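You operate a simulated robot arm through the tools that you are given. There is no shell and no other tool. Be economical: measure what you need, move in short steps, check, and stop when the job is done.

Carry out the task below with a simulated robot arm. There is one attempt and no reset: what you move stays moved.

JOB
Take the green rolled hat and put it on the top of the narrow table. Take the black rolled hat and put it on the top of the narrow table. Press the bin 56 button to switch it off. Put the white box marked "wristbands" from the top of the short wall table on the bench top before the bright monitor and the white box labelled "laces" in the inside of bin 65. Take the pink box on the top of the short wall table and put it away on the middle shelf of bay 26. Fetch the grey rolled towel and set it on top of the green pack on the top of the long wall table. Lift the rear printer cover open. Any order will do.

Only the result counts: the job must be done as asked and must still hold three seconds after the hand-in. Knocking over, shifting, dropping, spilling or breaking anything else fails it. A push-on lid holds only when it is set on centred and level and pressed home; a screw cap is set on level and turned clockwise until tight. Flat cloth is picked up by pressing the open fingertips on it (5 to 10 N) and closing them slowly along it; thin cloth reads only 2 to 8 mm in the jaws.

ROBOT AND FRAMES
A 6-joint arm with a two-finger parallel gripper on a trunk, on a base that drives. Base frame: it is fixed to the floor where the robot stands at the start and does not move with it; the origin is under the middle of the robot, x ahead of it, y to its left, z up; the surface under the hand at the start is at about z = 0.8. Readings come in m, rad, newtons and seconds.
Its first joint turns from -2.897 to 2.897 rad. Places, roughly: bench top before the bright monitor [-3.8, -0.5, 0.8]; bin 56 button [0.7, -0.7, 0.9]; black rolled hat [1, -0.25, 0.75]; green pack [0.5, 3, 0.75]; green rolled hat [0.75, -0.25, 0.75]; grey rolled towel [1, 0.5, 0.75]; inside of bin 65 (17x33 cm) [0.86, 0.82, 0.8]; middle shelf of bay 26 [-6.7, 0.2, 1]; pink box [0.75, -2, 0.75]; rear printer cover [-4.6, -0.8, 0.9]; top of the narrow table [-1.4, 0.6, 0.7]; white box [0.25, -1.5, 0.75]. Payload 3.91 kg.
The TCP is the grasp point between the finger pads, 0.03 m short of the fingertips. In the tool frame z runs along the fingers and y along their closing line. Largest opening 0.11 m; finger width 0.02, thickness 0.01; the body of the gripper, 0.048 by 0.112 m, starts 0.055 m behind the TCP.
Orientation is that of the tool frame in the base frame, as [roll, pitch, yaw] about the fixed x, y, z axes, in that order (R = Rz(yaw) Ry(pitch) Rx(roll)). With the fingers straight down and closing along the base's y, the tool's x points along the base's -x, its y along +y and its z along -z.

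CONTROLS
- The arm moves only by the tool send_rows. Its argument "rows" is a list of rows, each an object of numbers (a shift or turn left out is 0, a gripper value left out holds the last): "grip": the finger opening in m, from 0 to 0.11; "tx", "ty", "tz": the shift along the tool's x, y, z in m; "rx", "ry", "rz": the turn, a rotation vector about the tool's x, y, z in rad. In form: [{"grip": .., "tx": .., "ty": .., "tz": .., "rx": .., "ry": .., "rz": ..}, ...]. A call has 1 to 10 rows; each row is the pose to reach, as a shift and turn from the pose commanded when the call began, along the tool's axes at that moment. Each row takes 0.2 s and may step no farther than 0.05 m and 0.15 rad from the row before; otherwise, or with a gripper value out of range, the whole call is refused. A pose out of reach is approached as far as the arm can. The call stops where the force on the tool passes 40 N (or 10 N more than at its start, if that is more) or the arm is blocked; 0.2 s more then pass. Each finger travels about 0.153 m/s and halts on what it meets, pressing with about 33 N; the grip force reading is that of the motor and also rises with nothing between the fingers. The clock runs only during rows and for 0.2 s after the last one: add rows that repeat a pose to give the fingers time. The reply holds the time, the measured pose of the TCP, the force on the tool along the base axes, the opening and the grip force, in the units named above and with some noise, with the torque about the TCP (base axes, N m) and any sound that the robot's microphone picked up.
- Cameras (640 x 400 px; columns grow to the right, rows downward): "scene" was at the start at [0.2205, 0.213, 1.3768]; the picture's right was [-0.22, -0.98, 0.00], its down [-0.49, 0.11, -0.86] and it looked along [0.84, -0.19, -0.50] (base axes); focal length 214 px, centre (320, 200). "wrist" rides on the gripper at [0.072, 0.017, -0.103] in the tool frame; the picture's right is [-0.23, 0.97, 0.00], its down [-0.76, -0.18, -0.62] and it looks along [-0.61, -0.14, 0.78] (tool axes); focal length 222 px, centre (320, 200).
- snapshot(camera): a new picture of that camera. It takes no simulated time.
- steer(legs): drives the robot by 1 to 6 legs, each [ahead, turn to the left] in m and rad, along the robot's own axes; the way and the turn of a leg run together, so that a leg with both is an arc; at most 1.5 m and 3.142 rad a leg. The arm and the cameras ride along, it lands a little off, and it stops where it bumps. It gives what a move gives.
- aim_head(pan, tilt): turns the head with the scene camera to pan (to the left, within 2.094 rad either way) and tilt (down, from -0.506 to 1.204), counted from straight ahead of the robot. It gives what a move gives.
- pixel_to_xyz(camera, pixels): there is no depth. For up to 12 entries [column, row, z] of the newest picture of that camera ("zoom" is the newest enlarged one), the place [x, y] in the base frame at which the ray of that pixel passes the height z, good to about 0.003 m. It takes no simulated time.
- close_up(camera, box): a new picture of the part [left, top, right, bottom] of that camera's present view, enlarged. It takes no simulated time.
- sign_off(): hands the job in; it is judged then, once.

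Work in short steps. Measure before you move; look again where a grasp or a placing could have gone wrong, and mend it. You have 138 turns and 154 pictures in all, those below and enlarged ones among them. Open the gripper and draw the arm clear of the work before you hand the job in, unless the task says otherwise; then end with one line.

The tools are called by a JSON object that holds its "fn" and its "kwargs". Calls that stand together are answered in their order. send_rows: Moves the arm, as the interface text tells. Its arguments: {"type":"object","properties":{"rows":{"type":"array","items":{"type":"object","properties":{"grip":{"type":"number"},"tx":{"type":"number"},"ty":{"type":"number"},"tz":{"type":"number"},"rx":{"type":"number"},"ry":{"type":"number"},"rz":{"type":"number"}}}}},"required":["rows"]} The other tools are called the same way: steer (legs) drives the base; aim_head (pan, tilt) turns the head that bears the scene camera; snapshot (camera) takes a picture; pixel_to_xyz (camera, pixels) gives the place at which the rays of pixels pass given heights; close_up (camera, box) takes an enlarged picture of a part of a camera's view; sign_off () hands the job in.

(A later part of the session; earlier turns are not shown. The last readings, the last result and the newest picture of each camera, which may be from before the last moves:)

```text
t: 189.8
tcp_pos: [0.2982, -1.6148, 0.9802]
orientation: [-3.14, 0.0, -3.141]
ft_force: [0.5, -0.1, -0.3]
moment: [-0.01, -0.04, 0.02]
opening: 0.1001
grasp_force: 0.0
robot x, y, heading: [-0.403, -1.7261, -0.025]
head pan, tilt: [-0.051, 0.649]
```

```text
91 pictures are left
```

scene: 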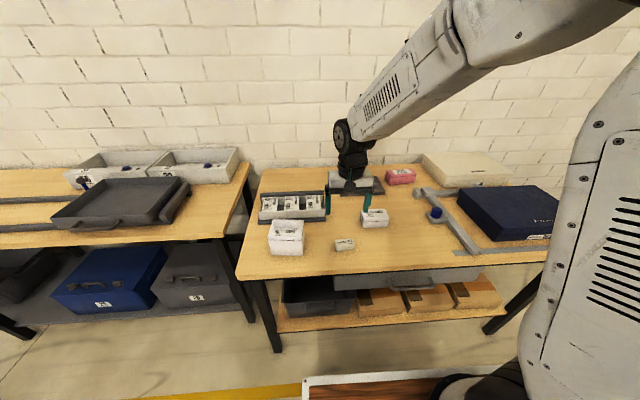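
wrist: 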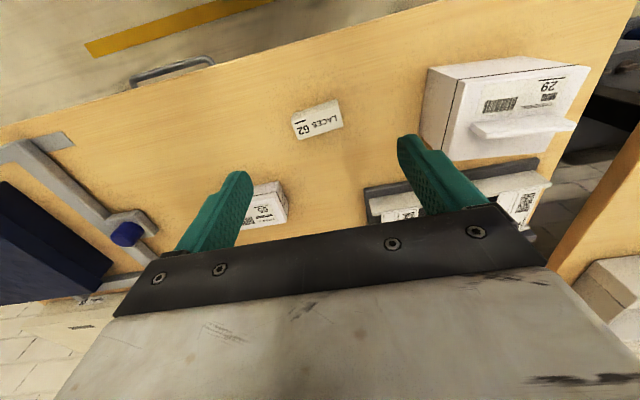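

{"fn": "pixel_to_xyz", "kwargs": {"camera": "wrist", "pixels": [[290, 117, 0.82], [336, 100, 0.82], [343, 124, 0.82], [298, 140, 0.82], [318, 120, 0.8], [318, 120, 0.84]]}}

{"fn": "pixel_to_xyz", "kwargs": {"camera": "scene", "pixels": [[344, 245, 0.8], [344, 245, 0.82], [344, 245, 0.84]]}}

```text
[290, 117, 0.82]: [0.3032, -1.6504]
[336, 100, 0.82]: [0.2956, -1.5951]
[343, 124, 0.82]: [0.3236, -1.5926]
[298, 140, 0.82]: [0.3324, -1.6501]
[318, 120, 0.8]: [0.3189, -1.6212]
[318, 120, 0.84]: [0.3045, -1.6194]
```

```text
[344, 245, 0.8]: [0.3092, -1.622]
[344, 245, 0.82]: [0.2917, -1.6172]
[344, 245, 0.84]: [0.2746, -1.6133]
```

Box is turned ~0.13 rad. Align, descend to z≈0.86 and re-look.

{"fn": "send_rows", "kwargs": {"rows": [{"tx": -0.01, "ty": -0.003, "tz": 0.03, "rz": -0.13}, {"tx": -0.02, "ty": -0.006, "tz": 0.07, "rz": -0.13}, {"tx": -0.02, "ty": -0.006, "tz": 0.11, "rz": -0.13}, {"tx": -0.02, "ty": -0.006, "tz": 0.12, "rz": -0.13}, {"tx": -0.02, "ty": -0.006, "tz": 0.12, "rz": -0.13}]}}

{"fn": "snapshot", "kwargs": {"camera": "wrist"}}

{"fn": "close_up", "kwargs": {"camera": "scene", "box": [290, 190, 410, 270]}}

```text
t: 190.9
tcp_pos: [0.3177, -1.6207, 0.8605]
orientation: [-3.141, -0.001, -3.01]
ft_force: [0.0, 0.3, -0.4]
moment: [-0.01, 0.03, -0.02]
opening: 0.1
grasp_force: 0.1
robot x, y, heading: [-0.4008, -1.7263, -0.028]
head pan, tilt: [-0.051, 0.649]
```

```text
90 pictures are left
```

wrist: 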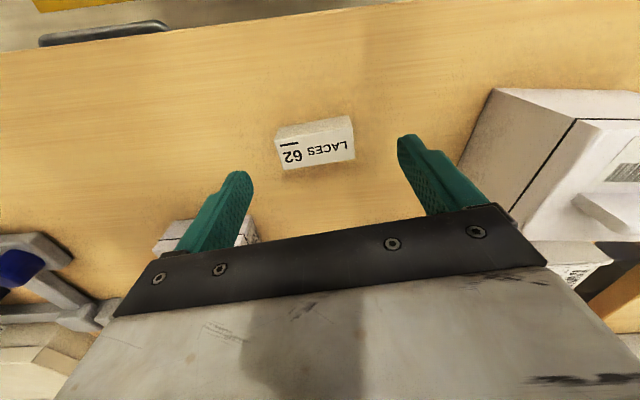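

```text
5.00 times, centred on (350, 230) of scene
```

zoom: 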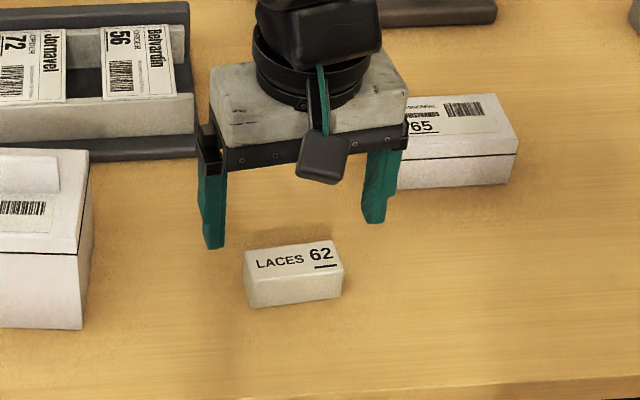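

{"fn": "pixel_to_xyz", "kwargs": {"camera": "wrist", "pixels": [[317, 149, 0.77], [317, 149, 0.79], [317, 149, 0.81], [277, 143, 0.79], [350, 131, 0.79], [283, 169, 0.79], [354, 157, 0.79]]}}

{"fn": "pixel_to_xyz", "kwargs": {"camera": "zoom", "pixels": [[294, 262, 0.77], [294, 262, 0.79], [294, 262, 0.81]]}}

```text
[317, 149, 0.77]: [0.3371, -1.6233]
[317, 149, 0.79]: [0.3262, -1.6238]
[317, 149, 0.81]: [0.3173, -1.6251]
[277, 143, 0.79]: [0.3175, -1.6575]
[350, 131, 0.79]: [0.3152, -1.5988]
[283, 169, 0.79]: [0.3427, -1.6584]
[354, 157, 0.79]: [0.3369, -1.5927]
```

```text
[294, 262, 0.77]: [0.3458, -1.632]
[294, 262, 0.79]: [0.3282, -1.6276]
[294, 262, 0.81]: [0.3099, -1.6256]
```

Box top ≈0.795 so the table is ≈0.76. Descend to TCP z≈0.797 and close.

{"fn": "send_rows", "kwargs": {"rows": [{"tx": -0.0074, "ty": -0.005, "tz": 0.03, "rz": 0.05}, {"tx": -0.0074, "ty": -0.005, "tz": 0.05, "rz": 0.05}, {"tx": -0.0074, "ty": -0.005, "tz": 0.06, "rz": 0.05}, {"tx": -0.0074, "ty": -0.005, "tz": 0.063, "rz": 0.05}]}}

{"fn": "close_up", "kwargs": {"camera": "scene", "box": [290, 190, 410, 270]}}

{"fn": "snapshot", "kwargs": {"camera": "wrist"}}

```text
t: 191.9
tcp_pos: [0.3253, -1.6246, 0.7971]
orientation: [3.141, 0.001, -3.061]
ft_force: [-0.6, -0.2, 1.1]
moment: [-0.01, 0.0, 0.0]
opening: 0.1
grasp_force: 0.1
robot x, y, heading: [-0.4027, -1.7282, -0.024]
head pan, tilt: [-0.051, 0.649]
```

```text
5.00 times, centred on (350, 230) of scene
```

zoom: 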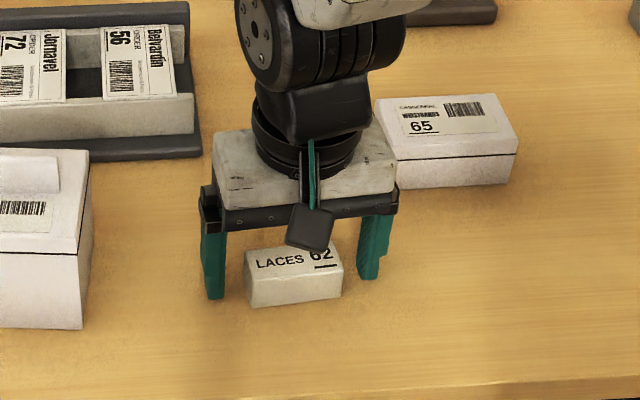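

```text
87 pictures are left
```

wrist: 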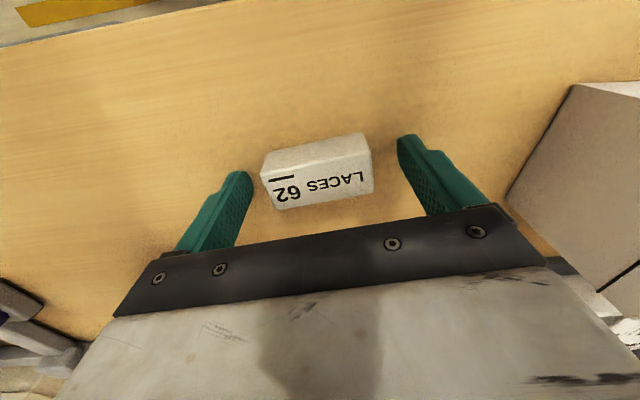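

Fingers straddle the box. Close and lift.

{"fn": "send_rows", "kwargs": {"rows": [{"grip": 0.03}, {"grip": 0.03}, {"grip": 0.03}, {"grip": 0.03}]}}

{"fn": "send_rows", "kwargs": {"rows": [{"tz": -0.03}, {"tz": -0.075}, {"tz": -0.12}, {"tz": -0.165}, {"tz": -0.21}, {"tz": -0.255}, {"tz": -0.3}]}}

{"fn": "snapshot", "kwargs": {"camera": "wrist"}}

```text
t: 192.9
tcp_pos: [0.3258, -1.6252, 0.7966]
orientation: [-3.141, -0.002, -3.06]
ft_force: [0.7, -0.3, -0.1]
moment: [0.04, -0.01, 0.0]
opening: 0.0647
grasp_force: 33.5
robot x, y, heading: [-0.3988, -1.7279, -0.028]
head pan, tilt: [-0.051, 0.649]
```

```text
t: 194.6
tcp_pos: [0.3272, -1.6255, 1.0977]
orientation: [-3.14, -0.001, -3.062]
ft_force: [-0.2, -1.4, -0.1]
moment: [-0.01, 0.0, 0.02]
opening: 0.0646
grasp_force: 33.0
robot x, y, heading: [-0.3998, -1.7243, -0.026]
head pan, tilt: [-0.051, 0.649]
```

```text
86 pictures are left
```

wrist: 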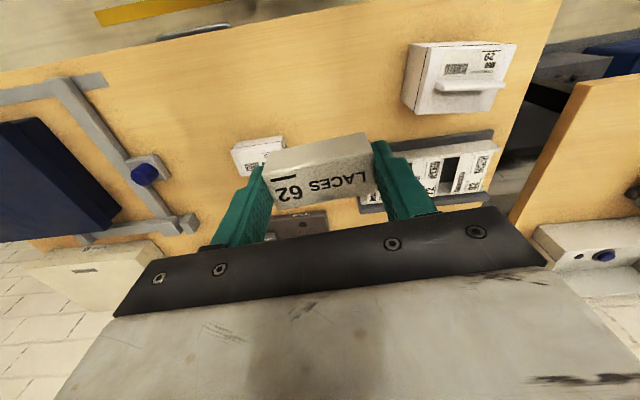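

Laces box held (65 mm). Drive to bin 65.

{"fn": "steer", "kwargs": {"legs": [[0, 1.494], [1.5, 0], [0.94, 0], [0, -1.468]]}}

{"fn": "aim_head", "kwargs": {"pan": 0.2, "tilt": 0.6}}

{"fn": "snapshot", "kwargs": {"camera": "scene"}}

```text
t: 213.7
tcp_pos: [0.5688, 0.7979, 1.098]
orientation: [3.141, -0.001, -3.036]
ft_force: [-0.3, 0.7, -0.2]
moment: [-0.02, 0.0, -0.01]
opening: 0.0644
grasp_force: 33.1
robot x, y, heading: [-0.1557, 0.6808, 0.006]
head pan, tilt: [-0.051, 0.649]
```

```text
t: 214.4
tcp_pos: [0.5698, 0.7973, 1.097]
orientation: [3.141, -0.002, -3.036]
ft_force: [0.0, 0.4, 0.3]
moment: [-0.03, -0.03, 0.01]
opening: 0.0646
grasp_force: 32.7
robot x, y, heading: [-0.1556, 0.683, -0.002]
head pan, tilt: [0.201, 0.6]
```

```text
85 pictures are left
```

scene: 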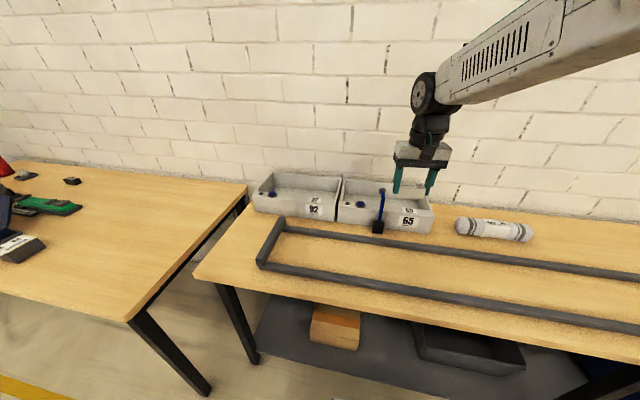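

{"fn": "close_up", "kwargs": {"camera": "scene", "box": [320, 160, 460, 250]}}

{"fn": "pixel_to_xyz", "kwargs": {"camera": "scene", "pixels": [[345, 180, 0.89], [338, 206, 0.89], [425, 186, 0.89], [432, 213, 0.89], [385, 215, 0.89], [380, 190, 0.95], [388, 202, 0.82]]}}

```text
4.44 times, centred on (390, 205) of scene
```

zoom: 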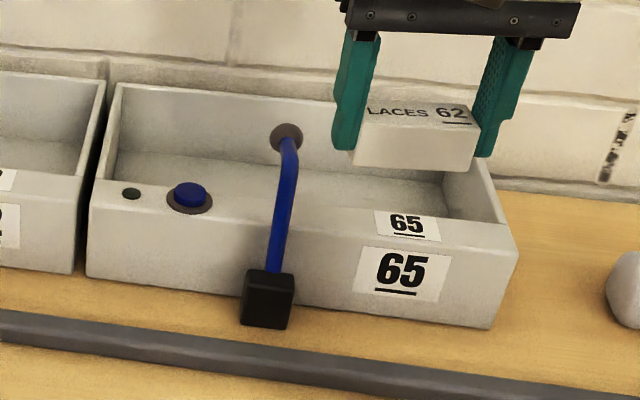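

```text
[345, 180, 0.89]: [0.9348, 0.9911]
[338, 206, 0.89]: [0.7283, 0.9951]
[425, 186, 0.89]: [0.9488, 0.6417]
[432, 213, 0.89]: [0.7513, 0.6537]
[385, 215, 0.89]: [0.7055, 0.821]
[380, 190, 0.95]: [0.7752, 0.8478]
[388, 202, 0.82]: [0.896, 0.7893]
```

Bin spans x 0.73–0.945, y 0.645–0.995; lever at y≈0.83. I'll place the box at (0.855,0.735). Move ahead 0.13 m.

{"fn": "steer", "kwargs": {"legs": [[0.13, 0]]}}

{"fn": "send_rows", "kwargs": {"rows": [{"ty": -0.03, "rz": 0.05}, {"ty": -0.062, "rz": 0.1}, {"tx": -0.04, "ty": -0.062, "rz": 0.1}, {"tx": -0.08, "ty": -0.062, "rz": 0.1}, {"tx": -0.12, "ty": -0.062, "rz": 0.1}, {"tx": -0.155, "ty": -0.062, "rz": 0.1}, {"tx": -0.155, "ty": -0.062, "tz": 0.04, "rz": 0.1}, {"tx": -0.155, "ty": -0.062, "tz": 0.08, "rz": 0.1}, {"tx": -0.155, "ty": -0.062, "tz": 0.1, "rz": 0.1}]}}

{"fn": "close_up", "kwargs": {"camera": "scene", "box": [320, 140, 480, 260]}}

{"fn": "snapshot", "kwargs": {"camera": "wrist"}}

```text
t: 215.7
tcp_pos: [0.7, 0.7981, 1.0975]
orientation: [-3.141, -0.001, -3.036]
ft_force: [1.4, -0.2, 0.3]
moment: [0.0, -0.01, 0.0]
opening: 0.0646
grasp_force: 32.7
robot x, y, heading: [-0.0234, 0.6794, -0.001]
head pan, tilt: [0.201, 0.6]
```

```text
t: 217.7
tcp_pos: [0.8619, 0.7516, 0.9981]
orientation: [3.14, -0.001, -3.139]
ft_force: [-0.5, -0.7, -0.1]
moment: [-0.01, 0.0, 0.03]
opening: 0.0644
grasp_force: 33.7
robot x, y, heading: [-0.025, 0.6804, -0.003]
head pan, tilt: [0.201, 0.6]
```

```text
3.33 times, centred on (400, 200) of scene
```

zoom: 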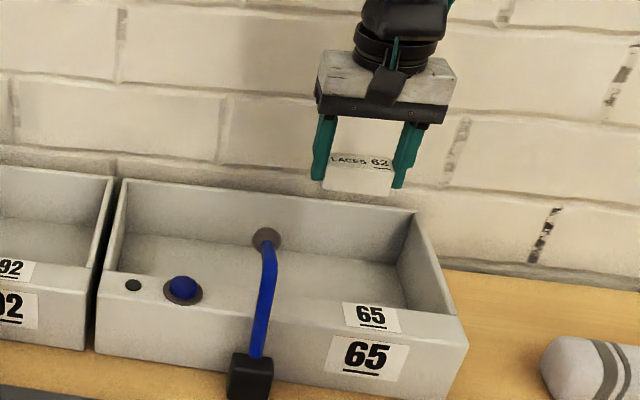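

```text
82 pictures are left
```

wrist: 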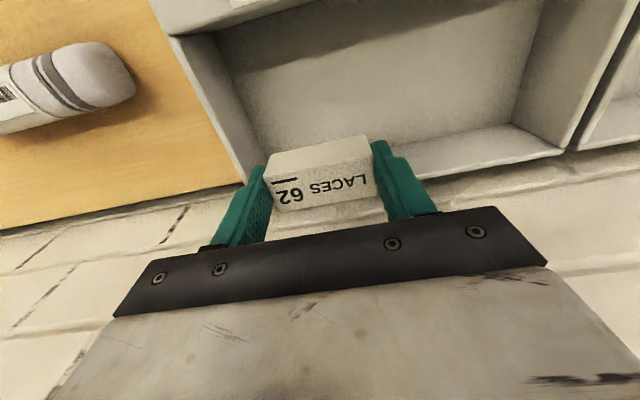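

{"fn": "pixel_to_xyz", "kwargs": {"camera": "wrist", "pixels": [[185, 60, 0.89], [215, 110, 0.89], [560, 150, 0.89], [470, 165, 0.89], [480, 130, 0.81], [240, 70, 0.81], [225, 35, 0.85]]}}

```text
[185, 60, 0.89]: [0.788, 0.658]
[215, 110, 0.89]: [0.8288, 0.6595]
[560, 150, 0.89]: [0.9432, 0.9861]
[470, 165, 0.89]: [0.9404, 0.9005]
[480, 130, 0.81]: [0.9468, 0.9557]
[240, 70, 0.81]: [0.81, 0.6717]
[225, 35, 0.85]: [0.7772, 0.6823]
```

Interior y from ~0.675, x ≈0.76–0.93. Go down at (0.855,0.755), creeping near the floor.

{"fn": "send_rows", "kwargs": {"rows": [{"tx": 0.007, "ty": 0.004, "tz": 0.04}, {"tx": 0.007, "ty": 0.004, "tz": 0.08}, {"tx": 0.007, "ty": 0.004, "tz": 0.115}, {"tx": 0.007, "ty": 0.004, "tz": 0.13}, {"tx": 0.007, "ty": 0.004, "tz": 0.138}]}}

{"fn": "send_rows", "kwargs": {"rows": [{"tz": 0.004}, {"tz": 0.008}, {"tz": 0.011}, {"tz": 0.014}]}}

```text
t: 218.9
tcp_pos: [0.8536, 0.7554, 0.859]
orientation: [3.141, -0.002, -3.139]
ft_force: [-0.7, 0.3, -1.0]
moment: [-0.01, -0.02, 0.02]
opening: 0.0642
grasp_force: 32.8
robot x, y, heading: [-0.0219, 0.6809, -0.001]
head pan, tilt: [0.201, 0.6]
```

```text
t: 219.9
tcp_pos: [0.854, 0.7568, 0.8443]
orientation: [3.141, -0.002, -3.139]
ft_force: [0.1, 0.1, -0.1]
moment: [-0.01, 0.03, 0.03]
opening: 0.0644
grasp_force: 32.9
robot x, y, heading: [-0.0219, 0.682, -0.004]
head pan, tilt: [0.201, 0.6]
```

{"fn": "send_rows", "kwargs": {"rows": [{"tz": 0.003}, {"tz": 0.006}, {"tz": 0.009}, {"tz": 0.012}]}}

```text
t: 220.7
tcp_pos: [0.855, 0.7561, 0.841]
orientation: [3.141, 0.005, -3.138]
ft_force: [-7.0, -0.5, 16.4]
moment: [-0.02, 0.25, 0.0]
opening: 0.0647
grasp_force: 32.8
robot x, y, heading: [-0.0266, 0.6812, 0.001]
head pan, tilt: [0.201, 0.6]
stopped in row 3: the force on the tool passed its limit at 45 N (the readings are from after the stop); the commanded pose is now the measured one
```

Floor contact at z≈0.841. Release and lift.

{"fn": "send_rows", "kwargs": {"rows": [{"tz": -0.001, "grip": 0.07}, {"tz": -0.001, "grip": 0.085}, {"tz": -0.001, "grip": 0.085}, {"tz": -0.03}, {"tz": -0.075}, {"tz": -0.12}, {"tz": -0.165}, {"tz": -0.21}, {"tz": -0.25}]}}

{"fn": "close_up", "kwargs": {"camera": "scene", "box": [320, 140, 480, 260]}}

```text
t: 222.7
tcp_pos: [0.8552, 0.7555, 1.0913]
orientation: [-3.141, 0.004, -3.139]
ft_force: [0.2, -0.5, -0.5]
moment: [0.0, -0.02, 0.01]
opening: 0.0849
grasp_force: 0.0
robot x, y, heading: [-0.0217, 0.6812, -0.003]
head pan, tilt: [0.201, 0.6]
```

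```text
3.33 times, centred on (400, 200) of scene
```

zoom: 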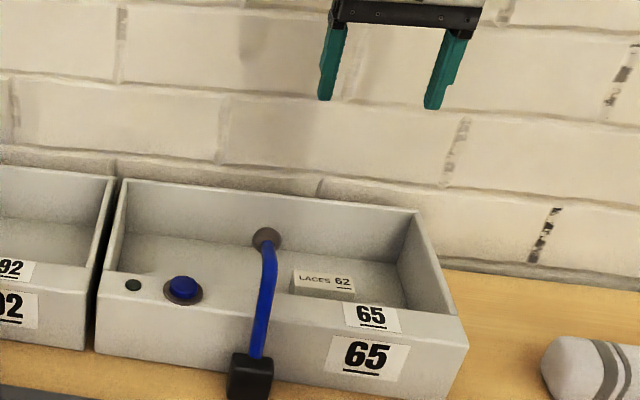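

Laces box rests inside bin 65. Pull the hand in and return to the short wall table for the wristbands box.

{"fn": "send_rows", "kwargs": {"rows": [{"tx": 0.045}, {"tx": 0.09}, {"tx": 0.135}]}}

{"fn": "steer", "kwargs": {"legs": [[-0.26, 0], [0, -1.6], [1.5, 0], [0.93, 0], [0, 1.6]]}}

{"fn": "aim_head", "kwargs": {"pan": -0.05, "tilt": 0.65}}

{"fn": "snapshot", "kwargs": {"camera": "scene"}}

{"fn": "snapshot", "kwargs": {"camera": "wrist"}}

```text
t: 223.5
tcp_pos: [0.7202, 0.7551, 1.0886]
orientation: [3.14, 0.004, -3.138]
ft_force: [1.4, -0.1, -0.5]
moment: [0.01, 0.03, -0.01]
opening: 0.085
grasp_force: 0.0
robot x, y, heading: [-0.0248, 0.6785, -0.002]
head pan, tilt: [0.201, 0.6]
```

```text
t: 244.7
tcp_pos: [0.4423, -1.6573, 1.0884]
orientation: [3.141, 0.004, -3.104]
ft_force: [0.4, -0.1, -1.1]
moment: [0.03, -0.01, -0.01]
opening: 0.0849
grasp_force: 0.1
robot x, y, heading: [-0.2991, -1.7585, 0.033]
head pan, tilt: [0.201, 0.6]
```

```text
t: 245.4
tcp_pos: [0.4425, -1.6583, 1.0904]
orientation: [-3.141, 0.003, -3.104]
ft_force: [0.4, -0.5, 0.1]
moment: [0.02, 0.0, 0.01]
opening: 0.0848
grasp_force: 0.0
robot x, y, heading: [-0.2993, -1.7527, 0.031]
head pan, tilt: [-0.051, 0.649]
```

```text
80 pictures are left
```

scene: 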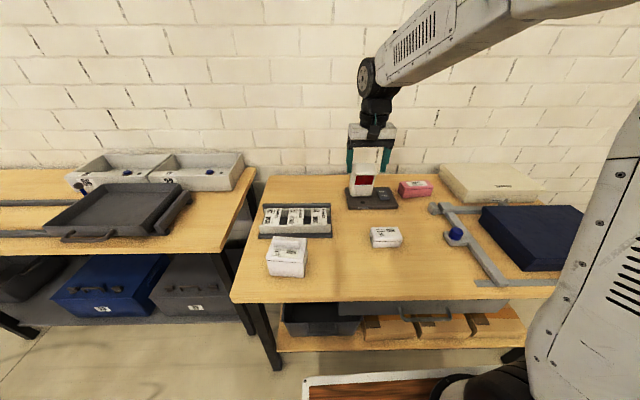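

```text
79 pictures are left
```

wrist: 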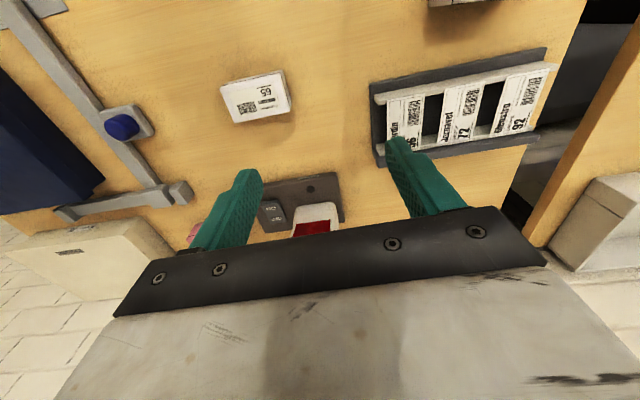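

{"fn": "pixel_to_xyz", "kwargs": {"camera": "wrist", "pixels": [[220, 86, 0.81], [283, 70, 0.81], [291, 111, 0.81], [231, 123, 0.81], [256, 97, 0.79], [256, 97, 0.83]]}}

{"fn": "close_up", "kwargs": {"camera": "scene", "box": [350, 210, 430, 260]}}

{"fn": "pixel_to_xyz", "kwargs": {"camera": "zoom", "pixels": [[300, 195, 0.79], [300, 195, 0.81], [300, 195, 0.83]]}}

```text
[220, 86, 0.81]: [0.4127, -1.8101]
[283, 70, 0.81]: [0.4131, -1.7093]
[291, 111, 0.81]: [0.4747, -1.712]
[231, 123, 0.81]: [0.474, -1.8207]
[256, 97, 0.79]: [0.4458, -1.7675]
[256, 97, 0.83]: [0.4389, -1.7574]
```

```text
8.00 times, centred on (390, 235) of scene
```

zoom: 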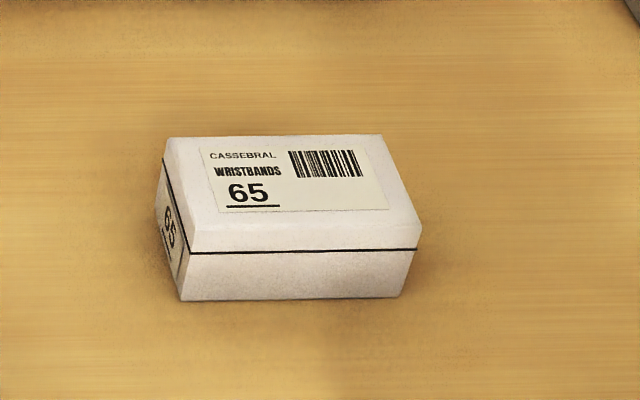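

```text
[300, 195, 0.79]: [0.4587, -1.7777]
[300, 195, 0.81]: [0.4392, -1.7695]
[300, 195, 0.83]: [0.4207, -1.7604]
```

Box centre (0.442,-1.763), aligned with axes, 62 mm along x. Rotate to close along x above it and descend.

{"fn": "send_rows", "kwargs": {"rows": [{"grip": 0.1, "ty": -0.012, "rz": 0.148}, {"ty": -0.024, "rz": 0.296}, {"ty": -0.036, "rz": 0.444}, {"ty": -0.048, "rz": 0.592}, {"ty": -0.06, "rz": 0.74}, {"ty": -0.072, "rz": 0.888}, {"ty": -0.084, "rz": 1.036}, {"ty": -0.096, "rz": 1.184}, {"tx": 0.004, "ty": -0.105, "rz": 1.332}, {"tx": 0.004, "ty": -0.105, "rz": 1.48}]}}

{"fn": "send_rows", "kwargs": {"rows": [{"rz": 0.128, "tz": 0.04}, {"rz": 0.128, "tz": 0.08}, {"rz": 0.128, "tz": 0.12}, {"rz": 0.128, "tz": 0.16}, {"rz": 0.128, "tz": 0.18}, {"rz": 0.128, "tz": 0.18}]}}

{"fn": "snapshot", "kwargs": {"camera": "wrist"}}

```text
t: 247.6
tcp_pos: [0.4413, -1.7627, 1.0888]
orientation: [3.138, 0.0, 1.695]
ft_force: [0.1, -0.3, 0.1]
moment: [0.0, -0.03, -0.01]
opening: 0.1003
grasp_force: 0.1
robot x, y, heading: [-0.2982, -1.7544, 0.034]
head pan, tilt: [-0.051, 0.649]
```

```text
t: 249.0
tcp_pos: [0.444, -1.7644, 0.9092]
orientation: [3.138, -0.001, 1.569]
ft_force: [-0.4, -0.6, -0.8]
moment: [0.04, 0.0, -0.01]
opening: 0.1
grasp_force: 0.0
robot x, y, heading: [-0.3008, -1.7588, 0.034]
head pan, tilt: [-0.051, 0.649]
```

```text
77 pictures are left
```

wrist: 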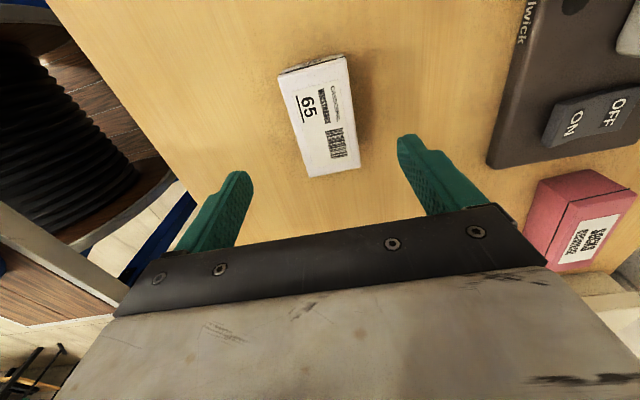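

{"fn": "pixel_to_xyz", "kwargs": {"camera": "wrist", "pixels": [[279, 75, 0.81], [347, 55, 0.81], [361, 167, 0.81], [308, 177, 0.81]]}}

```text
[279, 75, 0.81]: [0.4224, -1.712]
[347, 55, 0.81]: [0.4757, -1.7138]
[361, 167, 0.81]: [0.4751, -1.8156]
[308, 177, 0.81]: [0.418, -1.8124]
```

Centred (0.447). Descend to z≈0.80, close and lift.

{"fn": "send_rows", "kwargs": {"rows": [{"ty": 0.003, "tz": 0.04}, {"ty": 0.003, "tz": 0.08}, {"ty": 0.003, "tz": 0.1}, {"ty": 0.003, "tz": 0.107}, {"ty": 0.003, "tz": 0.107, "grip": 0.04}, {"ty": 0.003, "tz": 0.107}, {"ty": 0.003, "tz": 0.107}, {"ty": 0.003, "tz": 0.107}]}}

{"fn": "send_rows", "kwargs": {"rows": [{"tz": -0.03}, {"tz": -0.075}, {"tz": -0.12}, {"tz": -0.165}, {"tz": -0.21}, {"tz": -0.255}, {"tz": -0.3}]}}

{"fn": "snapshot", "kwargs": {"camera": "wrist"}}

{"fn": "aim_head", "kwargs": {"pan": -2.09, "tilt": 0.4}}

{"fn": "snapshot", "kwargs": {"camera": "scene"}}

```text
t: 250.8
tcp_pos: [0.4464, -1.7619, 0.8023]
orientation: [3.139, 0.002, 1.569]
ft_force: [-0.3, 0.4, -0.9]
moment: [-0.01, 0.01, -0.02]
opening: 0.0572
grasp_force: 33.4
robot x, y, heading: [-0.2981, -1.7542, 0.036]
head pan, tilt: [-0.051, 0.649]
```

```text
t: 252.4
tcp_pos: [0.4467, -1.7627, 1.1013]
orientation: [3.139, 0.0, 1.569]
ft_force: [0.4, -0.5, -0.8]
moment: [-0.03, -0.02, 0.0]
opening: 0.0573
grasp_force: 33.8
robot x, y, heading: [-0.2953, -1.7553, 0.032]
head pan, tilt: [-0.051, 0.649]
```

```text
76 pictures are left
```

wrist: 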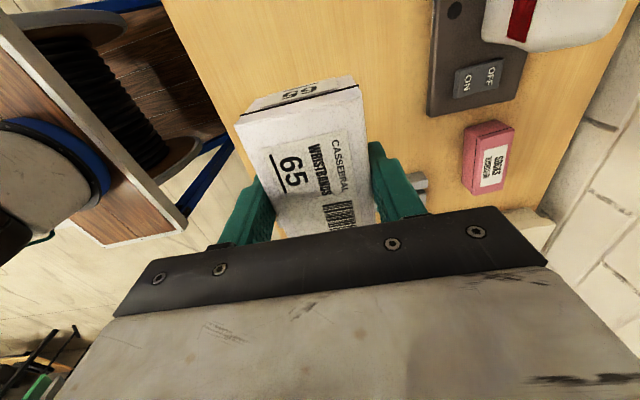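

```text
t: 254.4
tcp_pos: [0.4459, -1.7619, 1.1009]
orientation: [3.138, 0.001, 1.57]
ft_force: [0.0, -0.1, -0.6]
moment: [0.01, 0.05, 0.0]
opening: 0.0573
grasp_force: 33.4
robot x, y, heading: [-0.3029, -1.7581, 0.029]
head pan, tilt: [-2.089, 0.4]
```

```text
75 pictures are left
```

scene: 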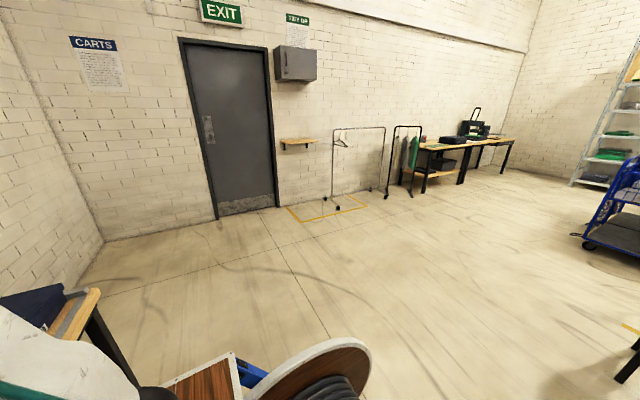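

Wristbands box held. Drive out to the open floor at about (-0.72,-2.65) facing −x and look for the route.

{"fn": "steer", "kwargs": {"legs": [[0, -2.03], [1.0, 0], [0, -1.14]]}}

{"fn": "aim_head", "kwargs": {"pan": -0.45, "tilt": 0.35}}

{"fn": "snapshot", "kwargs": {"camera": "scene"}}

```text
t: 267.3
tcp_pos: [-1.4628, -2.6295, 1.1025]
orientation: [3.138, -0.001, -1.617]
ft_force: [0.2, -0.2, -1.5]
moment: [0.0, 0.0, -0.01]
opening: 0.0575
grasp_force: 32.8
robot x, y, heading: [-0.7222, -2.6715, 3.123]
head pan, tilt: [-2.089, 0.4]
```

```text
t: 269.0
tcp_pos: [-1.4631, -2.6295, 1.1011]
orientation: [3.138, 0.0, -1.616]
ft_force: [0.5, -0.6, -0.4]
moment: [0.03, -0.01, 0.0]
opening: 0.0574
grasp_force: 32.8
robot x, y, heading: [-0.7194, -2.6703, 3.13]
head pan, tilt: [-0.45, 0.351]
```

```text
74 pictures are left
```

scene: 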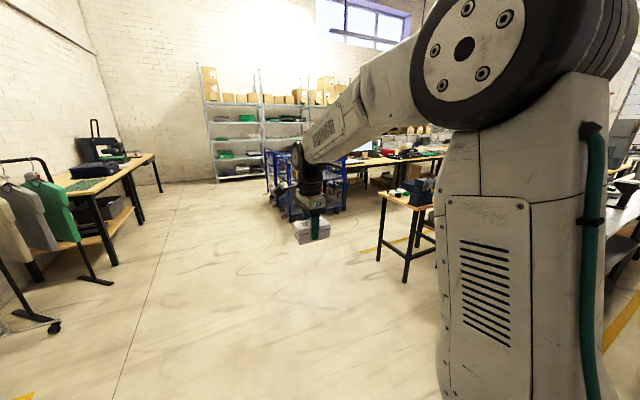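

{"fn": "pixel_to_xyz", "kwargs": {"camera": "scene", "pixels": [[278, 217, 0], [342, 211, 0], [378, 262, 0], [405, 283, 0], [218, 181, 0], [110, 283, 0], [158, 192, 0], [445, 155, 0.8], [345, 162, 0.8]]}}

{"fn": "close_up", "kwargs": {"camera": "scene", "box": [250, 110, 460, 240]}}

```text
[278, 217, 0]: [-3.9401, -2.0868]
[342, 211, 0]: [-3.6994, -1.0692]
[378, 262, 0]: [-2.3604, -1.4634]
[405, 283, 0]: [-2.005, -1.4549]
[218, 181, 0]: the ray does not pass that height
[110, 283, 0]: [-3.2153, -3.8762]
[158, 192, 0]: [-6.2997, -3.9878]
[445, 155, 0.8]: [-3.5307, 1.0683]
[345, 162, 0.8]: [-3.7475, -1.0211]
```

```text
3.05 times, centred on (355, 175) of scene
```

zoom: 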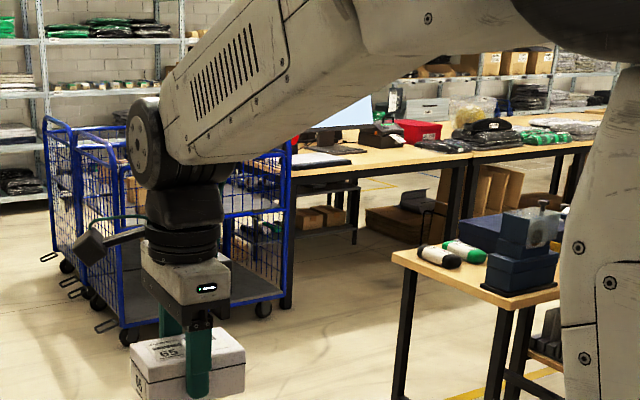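

Monitor bench's near edge is x≈−3.55, trolley at (−3.6…−3.9, −2.1…−1.07), small table corner near (−2.36,−1.46). Drive to (−2.75,−2.05), turn to face +y-ish and look.

{"fn": "steer", "kwargs": {"legs": [[0, -0.285], [1.06, 0], [1.06, 0], [0, -1.0]]}}

{"fn": "aim_head", "kwargs": {"pan": 0.4, "tilt": 0.4}}

{"fn": "snapshot", "kwargs": {"camera": "scene"}}

```text
t: 283.0
tcp_pos: [-2.904, -1.3163, 1.1011]
orientation: [3.138, 0.002, -2.909]
ft_force: [0.0, -0.4, -0.9]
moment: [0.04, -0.02, -0.04]
opening: 0.0573
grasp_force: 32.8
robot x, y, heading: [-2.7393, -2.0459, 1.836]
head pan, tilt: [-0.45, 0.351]
```

```text
t: 284.1
tcp_pos: [-2.905, -1.316, 1.1015]
orientation: [3.138, 0.0, -2.909]
ft_force: [-0.4, 0.2, 0.1]
moment: [0.02, -0.05, 0.03]
opening: 0.0574
grasp_force: 32.6
robot x, y, heading: [-2.7369, -2.0457, 1.827]
head pan, tilt: [0.4, 0.4]
```

```text
72 pictures are left
```

scene: 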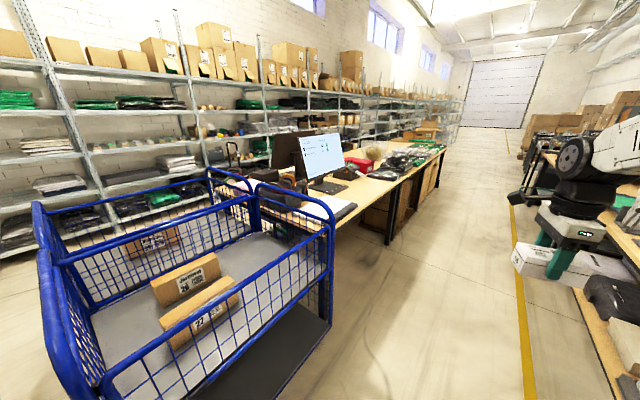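

{"fn": "close_up", "kwargs": {"camera": "scene", "box": [240, 110, 460, 260]}}

{"fn": "pixel_to_xyz", "kwargs": {"camera": "scene", "pixels": [[345, 225, 0.76], [408, 180, 0.76], [443, 148, 0.76], [330, 187, 0.78], [350, 208, 0.77], [330, 320, 0.2], [320, 205, 1.0]]}}

```text
2.67 times, centred on (350, 185) of scene
```

zoom: 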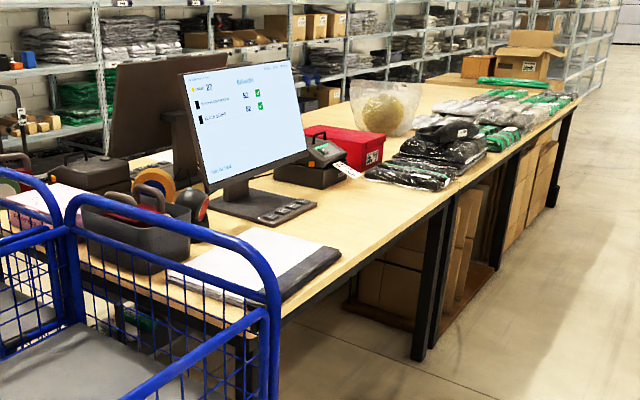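

```text
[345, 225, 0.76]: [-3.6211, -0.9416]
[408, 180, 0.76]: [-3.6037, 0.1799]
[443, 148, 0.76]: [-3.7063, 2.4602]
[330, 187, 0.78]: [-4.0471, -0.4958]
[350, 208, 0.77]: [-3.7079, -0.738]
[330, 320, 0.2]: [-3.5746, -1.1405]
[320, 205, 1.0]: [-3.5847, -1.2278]
```

{"fn": "pixel_to_xyz", "kwargs": {"camera": "zoom", "pixels": [[350, 228, 0.77], [400, 205, 0.77], [342, 258, 0.77], [440, 190, 0.77], [318, 208, 0.77], [262, 228, 0.77], [335, 278, 0.77]]}}

{"fn": "steer", "kwargs": {"legs": [[0, -0.05], [1.27, 0]]}}

{"fn": "aim_head", "kwargs": {"pan": 0.9, "tilt": 0.5}}

{"fn": "snapshot", "kwargs": {"camera": "scene"}}

```text
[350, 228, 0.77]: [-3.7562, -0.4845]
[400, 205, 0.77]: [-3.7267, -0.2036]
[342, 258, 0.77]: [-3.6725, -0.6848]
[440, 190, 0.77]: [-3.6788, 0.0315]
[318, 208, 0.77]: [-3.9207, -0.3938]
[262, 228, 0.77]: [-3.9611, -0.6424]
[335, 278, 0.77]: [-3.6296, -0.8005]
```

```text
t: 290.9
tcp_pos: [-3.139, -0.0766, 1.101]
orientation: [3.14, 0.001, -2.957]
ft_force: [-0.7, 0.6, -1.2]
moment: [0.01, 0.01, 0.0]
opening: 0.0572
grasp_force: 33.6
robot x, y, heading: [-3.0137, -0.808, 1.791]
head pan, tilt: [0.4, 0.4]
```

```text
t: 291.8
tcp_pos: [-3.1397, -0.0762, 1.1021]
orientation: [3.138, 0.0, -2.957]
ft_force: [0.3, -0.2, -0.6]
moment: [0.0, -0.01, -0.02]
opening: 0.0574
grasp_force: 33.4
robot x, y, heading: [-3.0139, -0.8094, 1.785]
head pan, tilt: [0.901, 0.499]
```

```text
70 pictures are left
```

scene: 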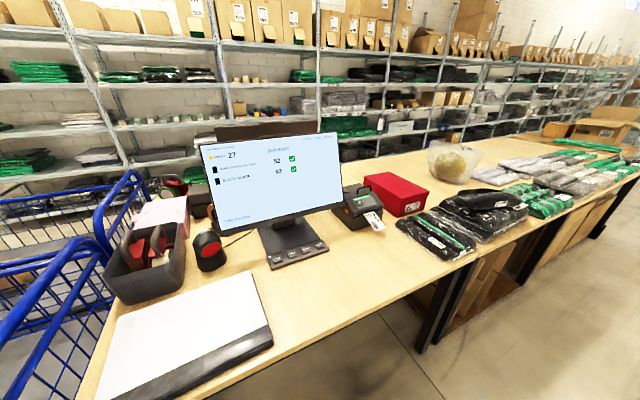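

{"fn": "pixel_to_xyz", "kwargs": {"camera": "scene", "pixels": [[335, 285, 0.77], [328, 248, 0.77], [270, 268, 0.77], [273, 345, 0.77], [330, 355, 0.77], [395, 303, 0.77], [400, 225, 0.78], [465, 260, 0.77], [335, 285, 0.8]]}}

```text
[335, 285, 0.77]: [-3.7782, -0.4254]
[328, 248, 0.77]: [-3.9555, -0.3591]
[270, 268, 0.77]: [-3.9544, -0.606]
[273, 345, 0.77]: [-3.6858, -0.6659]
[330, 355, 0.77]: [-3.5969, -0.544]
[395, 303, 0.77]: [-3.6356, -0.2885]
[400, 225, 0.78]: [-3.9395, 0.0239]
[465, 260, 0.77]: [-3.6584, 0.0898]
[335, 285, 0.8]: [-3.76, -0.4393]
```

Free spot before the monitor at ≈(−3.79,−0.46). Swing the hand there while aligning the box parallel to the bench.

{"fn": "send_rows", "kwargs": {"rows": [{"tx": 0.0417, "ty": -0.0152, "rz": -0.1386}, {"tx": 0.0834, "ty": -0.0304, "rz": -0.2772}, {"tx": 0.1251, "ty": -0.0455, "rz": -0.4158}, {"tx": 0.1668, "ty": -0.0607, "rz": -0.5544}, {"tx": 0.2085, "ty": -0.0759, "rz": -0.693}, {"tx": 0.2502, "ty": -0.0911, "rz": -0.8316}, {"tx": 0.2919, "ty": -0.1062, "rz": -0.9702}, {"tx": 0.3336, "ty": -0.1214, "rz": -1.1088}, {"tx": 0.3753, "ty": -0.1366, "rz": -1.2474}, {"tx": 0.417, "ty": -0.1518, "rz": -1.386}]}}

{"fn": "send_rows", "kwargs": {"rows": [{"tx": 0.0226, "ty": 0.0383}, {"tx": 0.0451, "ty": 0.0766}, {"tx": 0.0677, "ty": 0.1149}, {"tx": 0.0903, "ty": 0.1531}, {"tx": 0.1129, "ty": 0.1914}, {"tx": 0.1354, "ty": 0.2297}, {"tx": 0.158, "ty": 0.268}, {"tx": 0.158, "ty": 0.268, "tz": 0.045}, {"tx": 0.158, "ty": 0.268, "tz": 0.09}]}}

{"fn": "snapshot", "kwargs": {"camera": "wrist"}}

{"fn": "snapshot", "kwargs": {"camera": "scene"}}

```text
t: 294.0
tcp_pos: [-3.5212, -0.3032, 1.1023]
orientation: [3.14, 0.004, -1.57]
ft_force: [0.8, -0.5, -0.5]
moment: [0.01, 0.03, -0.01]
opening: 0.0574
grasp_force: 32.5
robot x, y, heading: [-3.0113, -0.8069, 1.785]
head pan, tilt: [0.901, 0.499]
```

```text
t: 296.0
tcp_pos: [-3.7901, -0.4608, 1.0107]
orientation: [3.141, 0.002, -1.57]
ft_force: [0.3, -0.3, 0.2]
moment: [0.0, 0.06, 0.0]
opening: 0.0573
grasp_force: 33.4
robot x, y, heading: [-3.0103, -0.8122, 1.784]
head pan, tilt: [0.901, 0.499]
```

```text
69 pictures are left
```

wrist: 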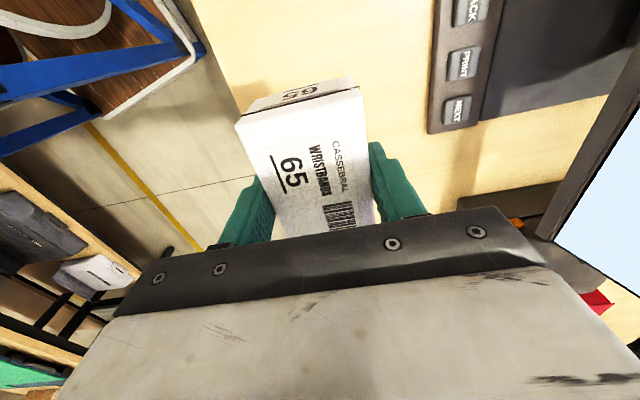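

```text
68 pictures are left
```

scene: 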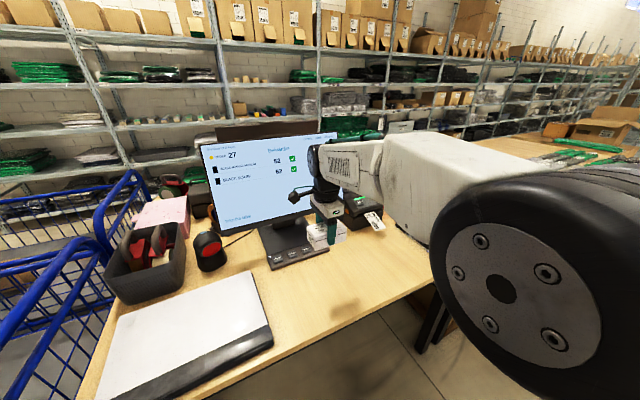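

Clear below; check the panel edge and descend.

{"fn": "pixel_to_xyz", "kwargs": {"camera": "wrist", "pixels": [[430, 130, 0.79], [437, 60, 0.79], [237, 110, 0.77], [205, 35, 0.77]]}}

{"fn": "send_rows", "kwargs": {"rows": [{"tz": 0.045}, {"tz": 0.09}, {"tz": 0.135}, {"tz": 0.16}, {"tz": 0.168}, {"tz": 0.176}]}}

{"fn": "close_up", "kwargs": {"camera": "scene", "box": [240, 140, 440, 310]}}

```text
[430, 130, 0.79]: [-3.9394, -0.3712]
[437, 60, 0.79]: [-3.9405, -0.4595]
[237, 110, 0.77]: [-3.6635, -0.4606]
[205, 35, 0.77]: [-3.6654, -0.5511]
```

```text
t: 297.4
tcp_pos: [-3.7908, -0.4589, 0.8338]
orientation: [3.139, 0.003, -1.571]
ft_force: [0.3, 0.1, -0.4]
moment: [-0.01, -0.01, -0.02]
opening: 0.0573
grasp_force: 32.9
robot x, y, heading: [-3.0107, -0.8126, 1.787]
head pan, tilt: [0.901, 0.499]
```

```text
2.35 times, centred on (340, 225) of scene
```

zoom: 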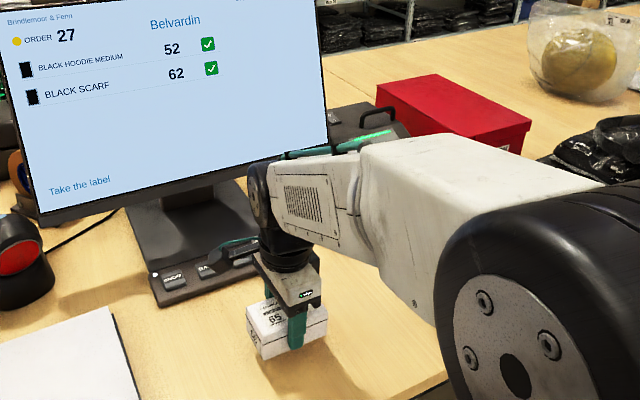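

{"fn": "send_rows", "kwargs": {"rows": [{"tz": 0.004}, {"tz": 0.008}, {"tz": 0.012}, {"tz": 0.016}, {"tz": 0.02}, {"tz": 0.024}, {"tz": 0.028}]}}

```text
t: 299.0
tcp_pos: [-3.789, -0.4584, 0.8067]
orientation: [3.14, 0.003, -1.571]
ft_force: [0.1, -0.7, -0.4]
moment: [0.01, 0.01, -0.04]
opening: 0.0572
grasp_force: 32.9
robot x, y, heading: [-3.0081, -0.8094, 1.786]
head pan, tilt: [0.901, 0.499]
```

{"fn": "send_rows", "kwargs": {"rows": [{"tz": 0.003}, {"tz": 0.006}, {"tz": 0.009}, {"tz": 0.012}, {"tz": 0.015}, {"tz": 0.018}, {"tz": 0.021}]}}

```text
t: 300.7
tcp_pos: [-3.7907, -0.4597, 0.7906]
orientation: [3.138, 0.004, -1.571]
ft_force: [6.8, -1.6, 12.3]
moment: [-0.23, -0.67, 0.02]
opening: 0.0573
grasp_force: 32.9
robot x, y, heading: [-3.0086, -0.8091, 1.785]
head pan, tilt: [0.901, 0.499]
stopped in row 7: the force on the tool passed its limit at 43 N (the readings are from after the stop); the commanded pose is now the measured one
```

Contact (bench at ≈0.75). Release and lift.

{"fn": "send_rows", "kwargs": {"rows": [{"tz": -0.001, "grip": 0.065}, {"tz": -0.001, "grip": 0.085}, {"tz": -0.001, "grip": 0.085}, {"tz": -0.03}, {"tz": -0.075}, {"tz": -0.12}, {"tz": -0.165}, {"tz": -0.21}, {"tz": -0.255}, {"tz": -0.3}]}}

{"fn": "snapshot", "kwargs": {"camera": "wrist"}}

```text
t: 302.9
tcp_pos: [-3.7896, -0.4611, 1.0873]
orientation: [3.139, 0.004, -1.571]
ft_force: [0.2, 0.0, -0.1]
moment: [0.0, 0.04, -0.06]
opening: 0.085
grasp_force: 0.1
robot x, y, heading: [-3.0105, -0.8097, 1.785]
head pan, tilt: [0.901, 0.499]
```

```text
66 pictures are left
```

wrist: 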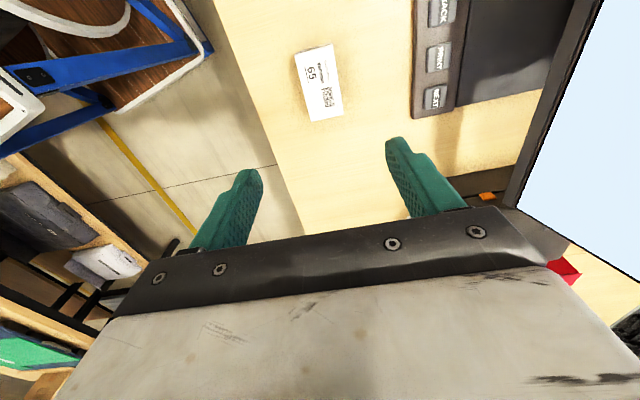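

Wristbands box is placed. Retract the hand to the front of the robot, then leave to fetch the pink box.

{"fn": "send_rows", "kwargs": {"rows": [{"tx": -0.0226, "ty": -0.0382, "rz": 0.1386}, {"tx": -0.0452, "ty": -0.0764, "rz": 0.2772}, {"tx": -0.0678, "ty": -0.1146, "rz": 0.4158}, {"tx": -0.0904, "ty": -0.1528, "rz": 0.5544}, {"tx": -0.113, "ty": -0.191, "rz": 0.693}, {"tx": -0.1356, "ty": -0.2292, "rz": 0.8316}, {"tx": -0.1582, "ty": -0.2674, "rz": 0.9702}, {"tx": -0.1808, "ty": -0.3056, "rz": 1.1088}, {"tx": -0.2034, "ty": -0.3438, "rz": 1.2474}, {"tx": -0.226, "ty": -0.382, "rz": 1.386}]}}

{"fn": "send_rows", "kwargs": {"rows": [{"tx": -0.0417, "ty": 0.0151}, {"tx": -0.0834, "ty": 0.0303}, {"tx": -0.1251, "ty": 0.0454}, {"tx": -0.1669, "ty": 0.0606}, {"tx": -0.2086, "ty": 0.0757}, {"tx": -0.2503, "ty": 0.0909}, {"tx": -0.292, "ty": 0.106}]}}

{"fn": "steer", "kwargs": {"legs": [[-1.3, 0], [0, -1.9], [1.0, 0], [0.9, 0]]}}

```text
t: 305.1
tcp_pos: [-3.4067, -0.2337, 1.0873]
orientation: [3.136, -0.003, -2.959]
ft_force: [-0.4, -0.5, 0.1]
moment: [0.03, -0.02, 0.01]
opening: 0.085
grasp_force: 0.1
robot x, y, heading: [-3.0087, -0.8093, 1.787]
head pan, tilt: [0.901, 0.499]
```

```text
t: 306.7
tcp_pos: [-3.1391, -0.0764, 1.088]
orientation: [3.137, -0.002, -2.956]
ft_force: [0.4, 0.3, -0.9]
moment: [0.05, -0.01, -0.01]
opening: 0.0852
grasp_force: 0.0
robot x, y, heading: [-3.0073, -0.809, 1.788]
head pan, tilt: [0.901, 0.499]
```

```text
t: 326.8
tcp_pos: [-0.1118, -2.3548, 1.0881]
orientation: [3.137, -0.001, 1.446]
ft_force: [-0.5, 0.7, 0.2]
moment: [-0.01, 0.0, 0.01]
opening: 0.0849
grasp_force: 0.1
robot x, y, heading: [-0.8498, -2.2528, -0.095]
head pan, tilt: [0.901, 0.499]
```

{"fn": "steer", "kwargs": {"legs": [[0, 0.51], [0.72, 0], [0, -0.415]]}}

{"fn": "aim_head", "kwargs": {"pan": -0.1, "tilt": 0.6}}

{"fn": "snapshot", "kwargs": {"camera": "scene"}}

{"fn": "snapshot", "kwargs": {"camera": "wrist"}}

```text
t: 333.4
tcp_pos: [0.5569, -1.9993, 1.0882]
orientation: [3.136, -0.003, 1.535]
ft_force: [0.0, 0.8, -0.6]
moment: [-0.02, -0.02, -0.01]
opening: 0.085
grasp_force: 0.1
robot x, y, heading: [-0.1888, -1.9675, -0.002]
head pan, tilt: [0.901, 0.499]
```

```text
t: 334.6
tcp_pos: [0.557, -2.0002, 1.0887]
orientation: [3.135, -0.001, 1.535]
ft_force: [0.3, -0.4, 0.8]
moment: [-0.01, -0.02, 0.02]
opening: 0.0849
grasp_force: 0.1
robot x, y, heading: [-0.1839, -1.9698, -0.004]
head pan, tilt: [-0.099, 0.6]
```

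```text
65 pictures are left
```

scene: 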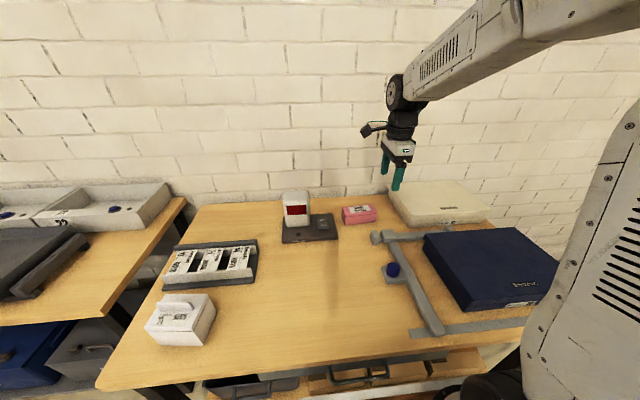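

```text
64 pictures are left
```

wrist: 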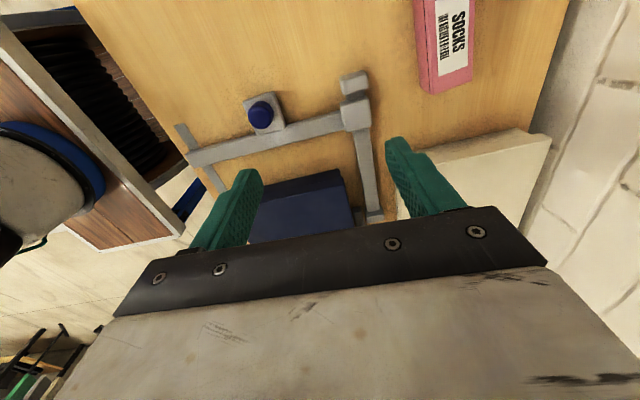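

{"fn": "pixel_to_xyz", "kwargs": {"camera": "scene", "pixels": [[343, 210, 0.81], [374, 207, 0.81], [376, 214, 0.81], [347, 218, 0.81], [347, 225, 0.76], [376, 222, 0.76], [338, 240, 0.77], [392, 195, 0.8], [400, 228, 0.8], [380, 240, 0.79]]}}

{"fn": "pixel_to_xyz", "kwargs": {"camera": "wrist", "pixels": [[432, 78, 0.81], [474, 66, 0.81], [415, 10, 0.81], [470, 5, 0.81], [427, 93, 0.76], [473, 82, 0.76]]}}

{"fn": "close_up", "kwargs": {"camera": "scene", "box": [270, 180, 430, 260]}}

```text
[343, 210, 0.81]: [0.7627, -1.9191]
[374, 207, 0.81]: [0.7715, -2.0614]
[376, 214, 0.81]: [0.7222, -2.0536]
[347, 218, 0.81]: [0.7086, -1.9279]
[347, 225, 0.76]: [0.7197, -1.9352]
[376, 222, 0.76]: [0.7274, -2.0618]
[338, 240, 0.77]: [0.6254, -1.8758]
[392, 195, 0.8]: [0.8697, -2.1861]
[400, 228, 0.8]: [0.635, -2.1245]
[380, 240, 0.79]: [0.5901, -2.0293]
```

```text
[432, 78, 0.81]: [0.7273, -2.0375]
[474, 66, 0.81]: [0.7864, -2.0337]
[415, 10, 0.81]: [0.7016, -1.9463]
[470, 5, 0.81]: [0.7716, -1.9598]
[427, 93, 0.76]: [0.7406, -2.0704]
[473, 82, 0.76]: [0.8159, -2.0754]
```

```text
4.00 times, centred on (350, 220) of scene
```

zoom: 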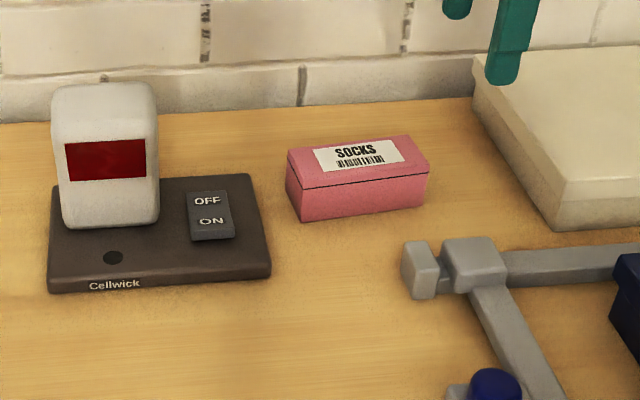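

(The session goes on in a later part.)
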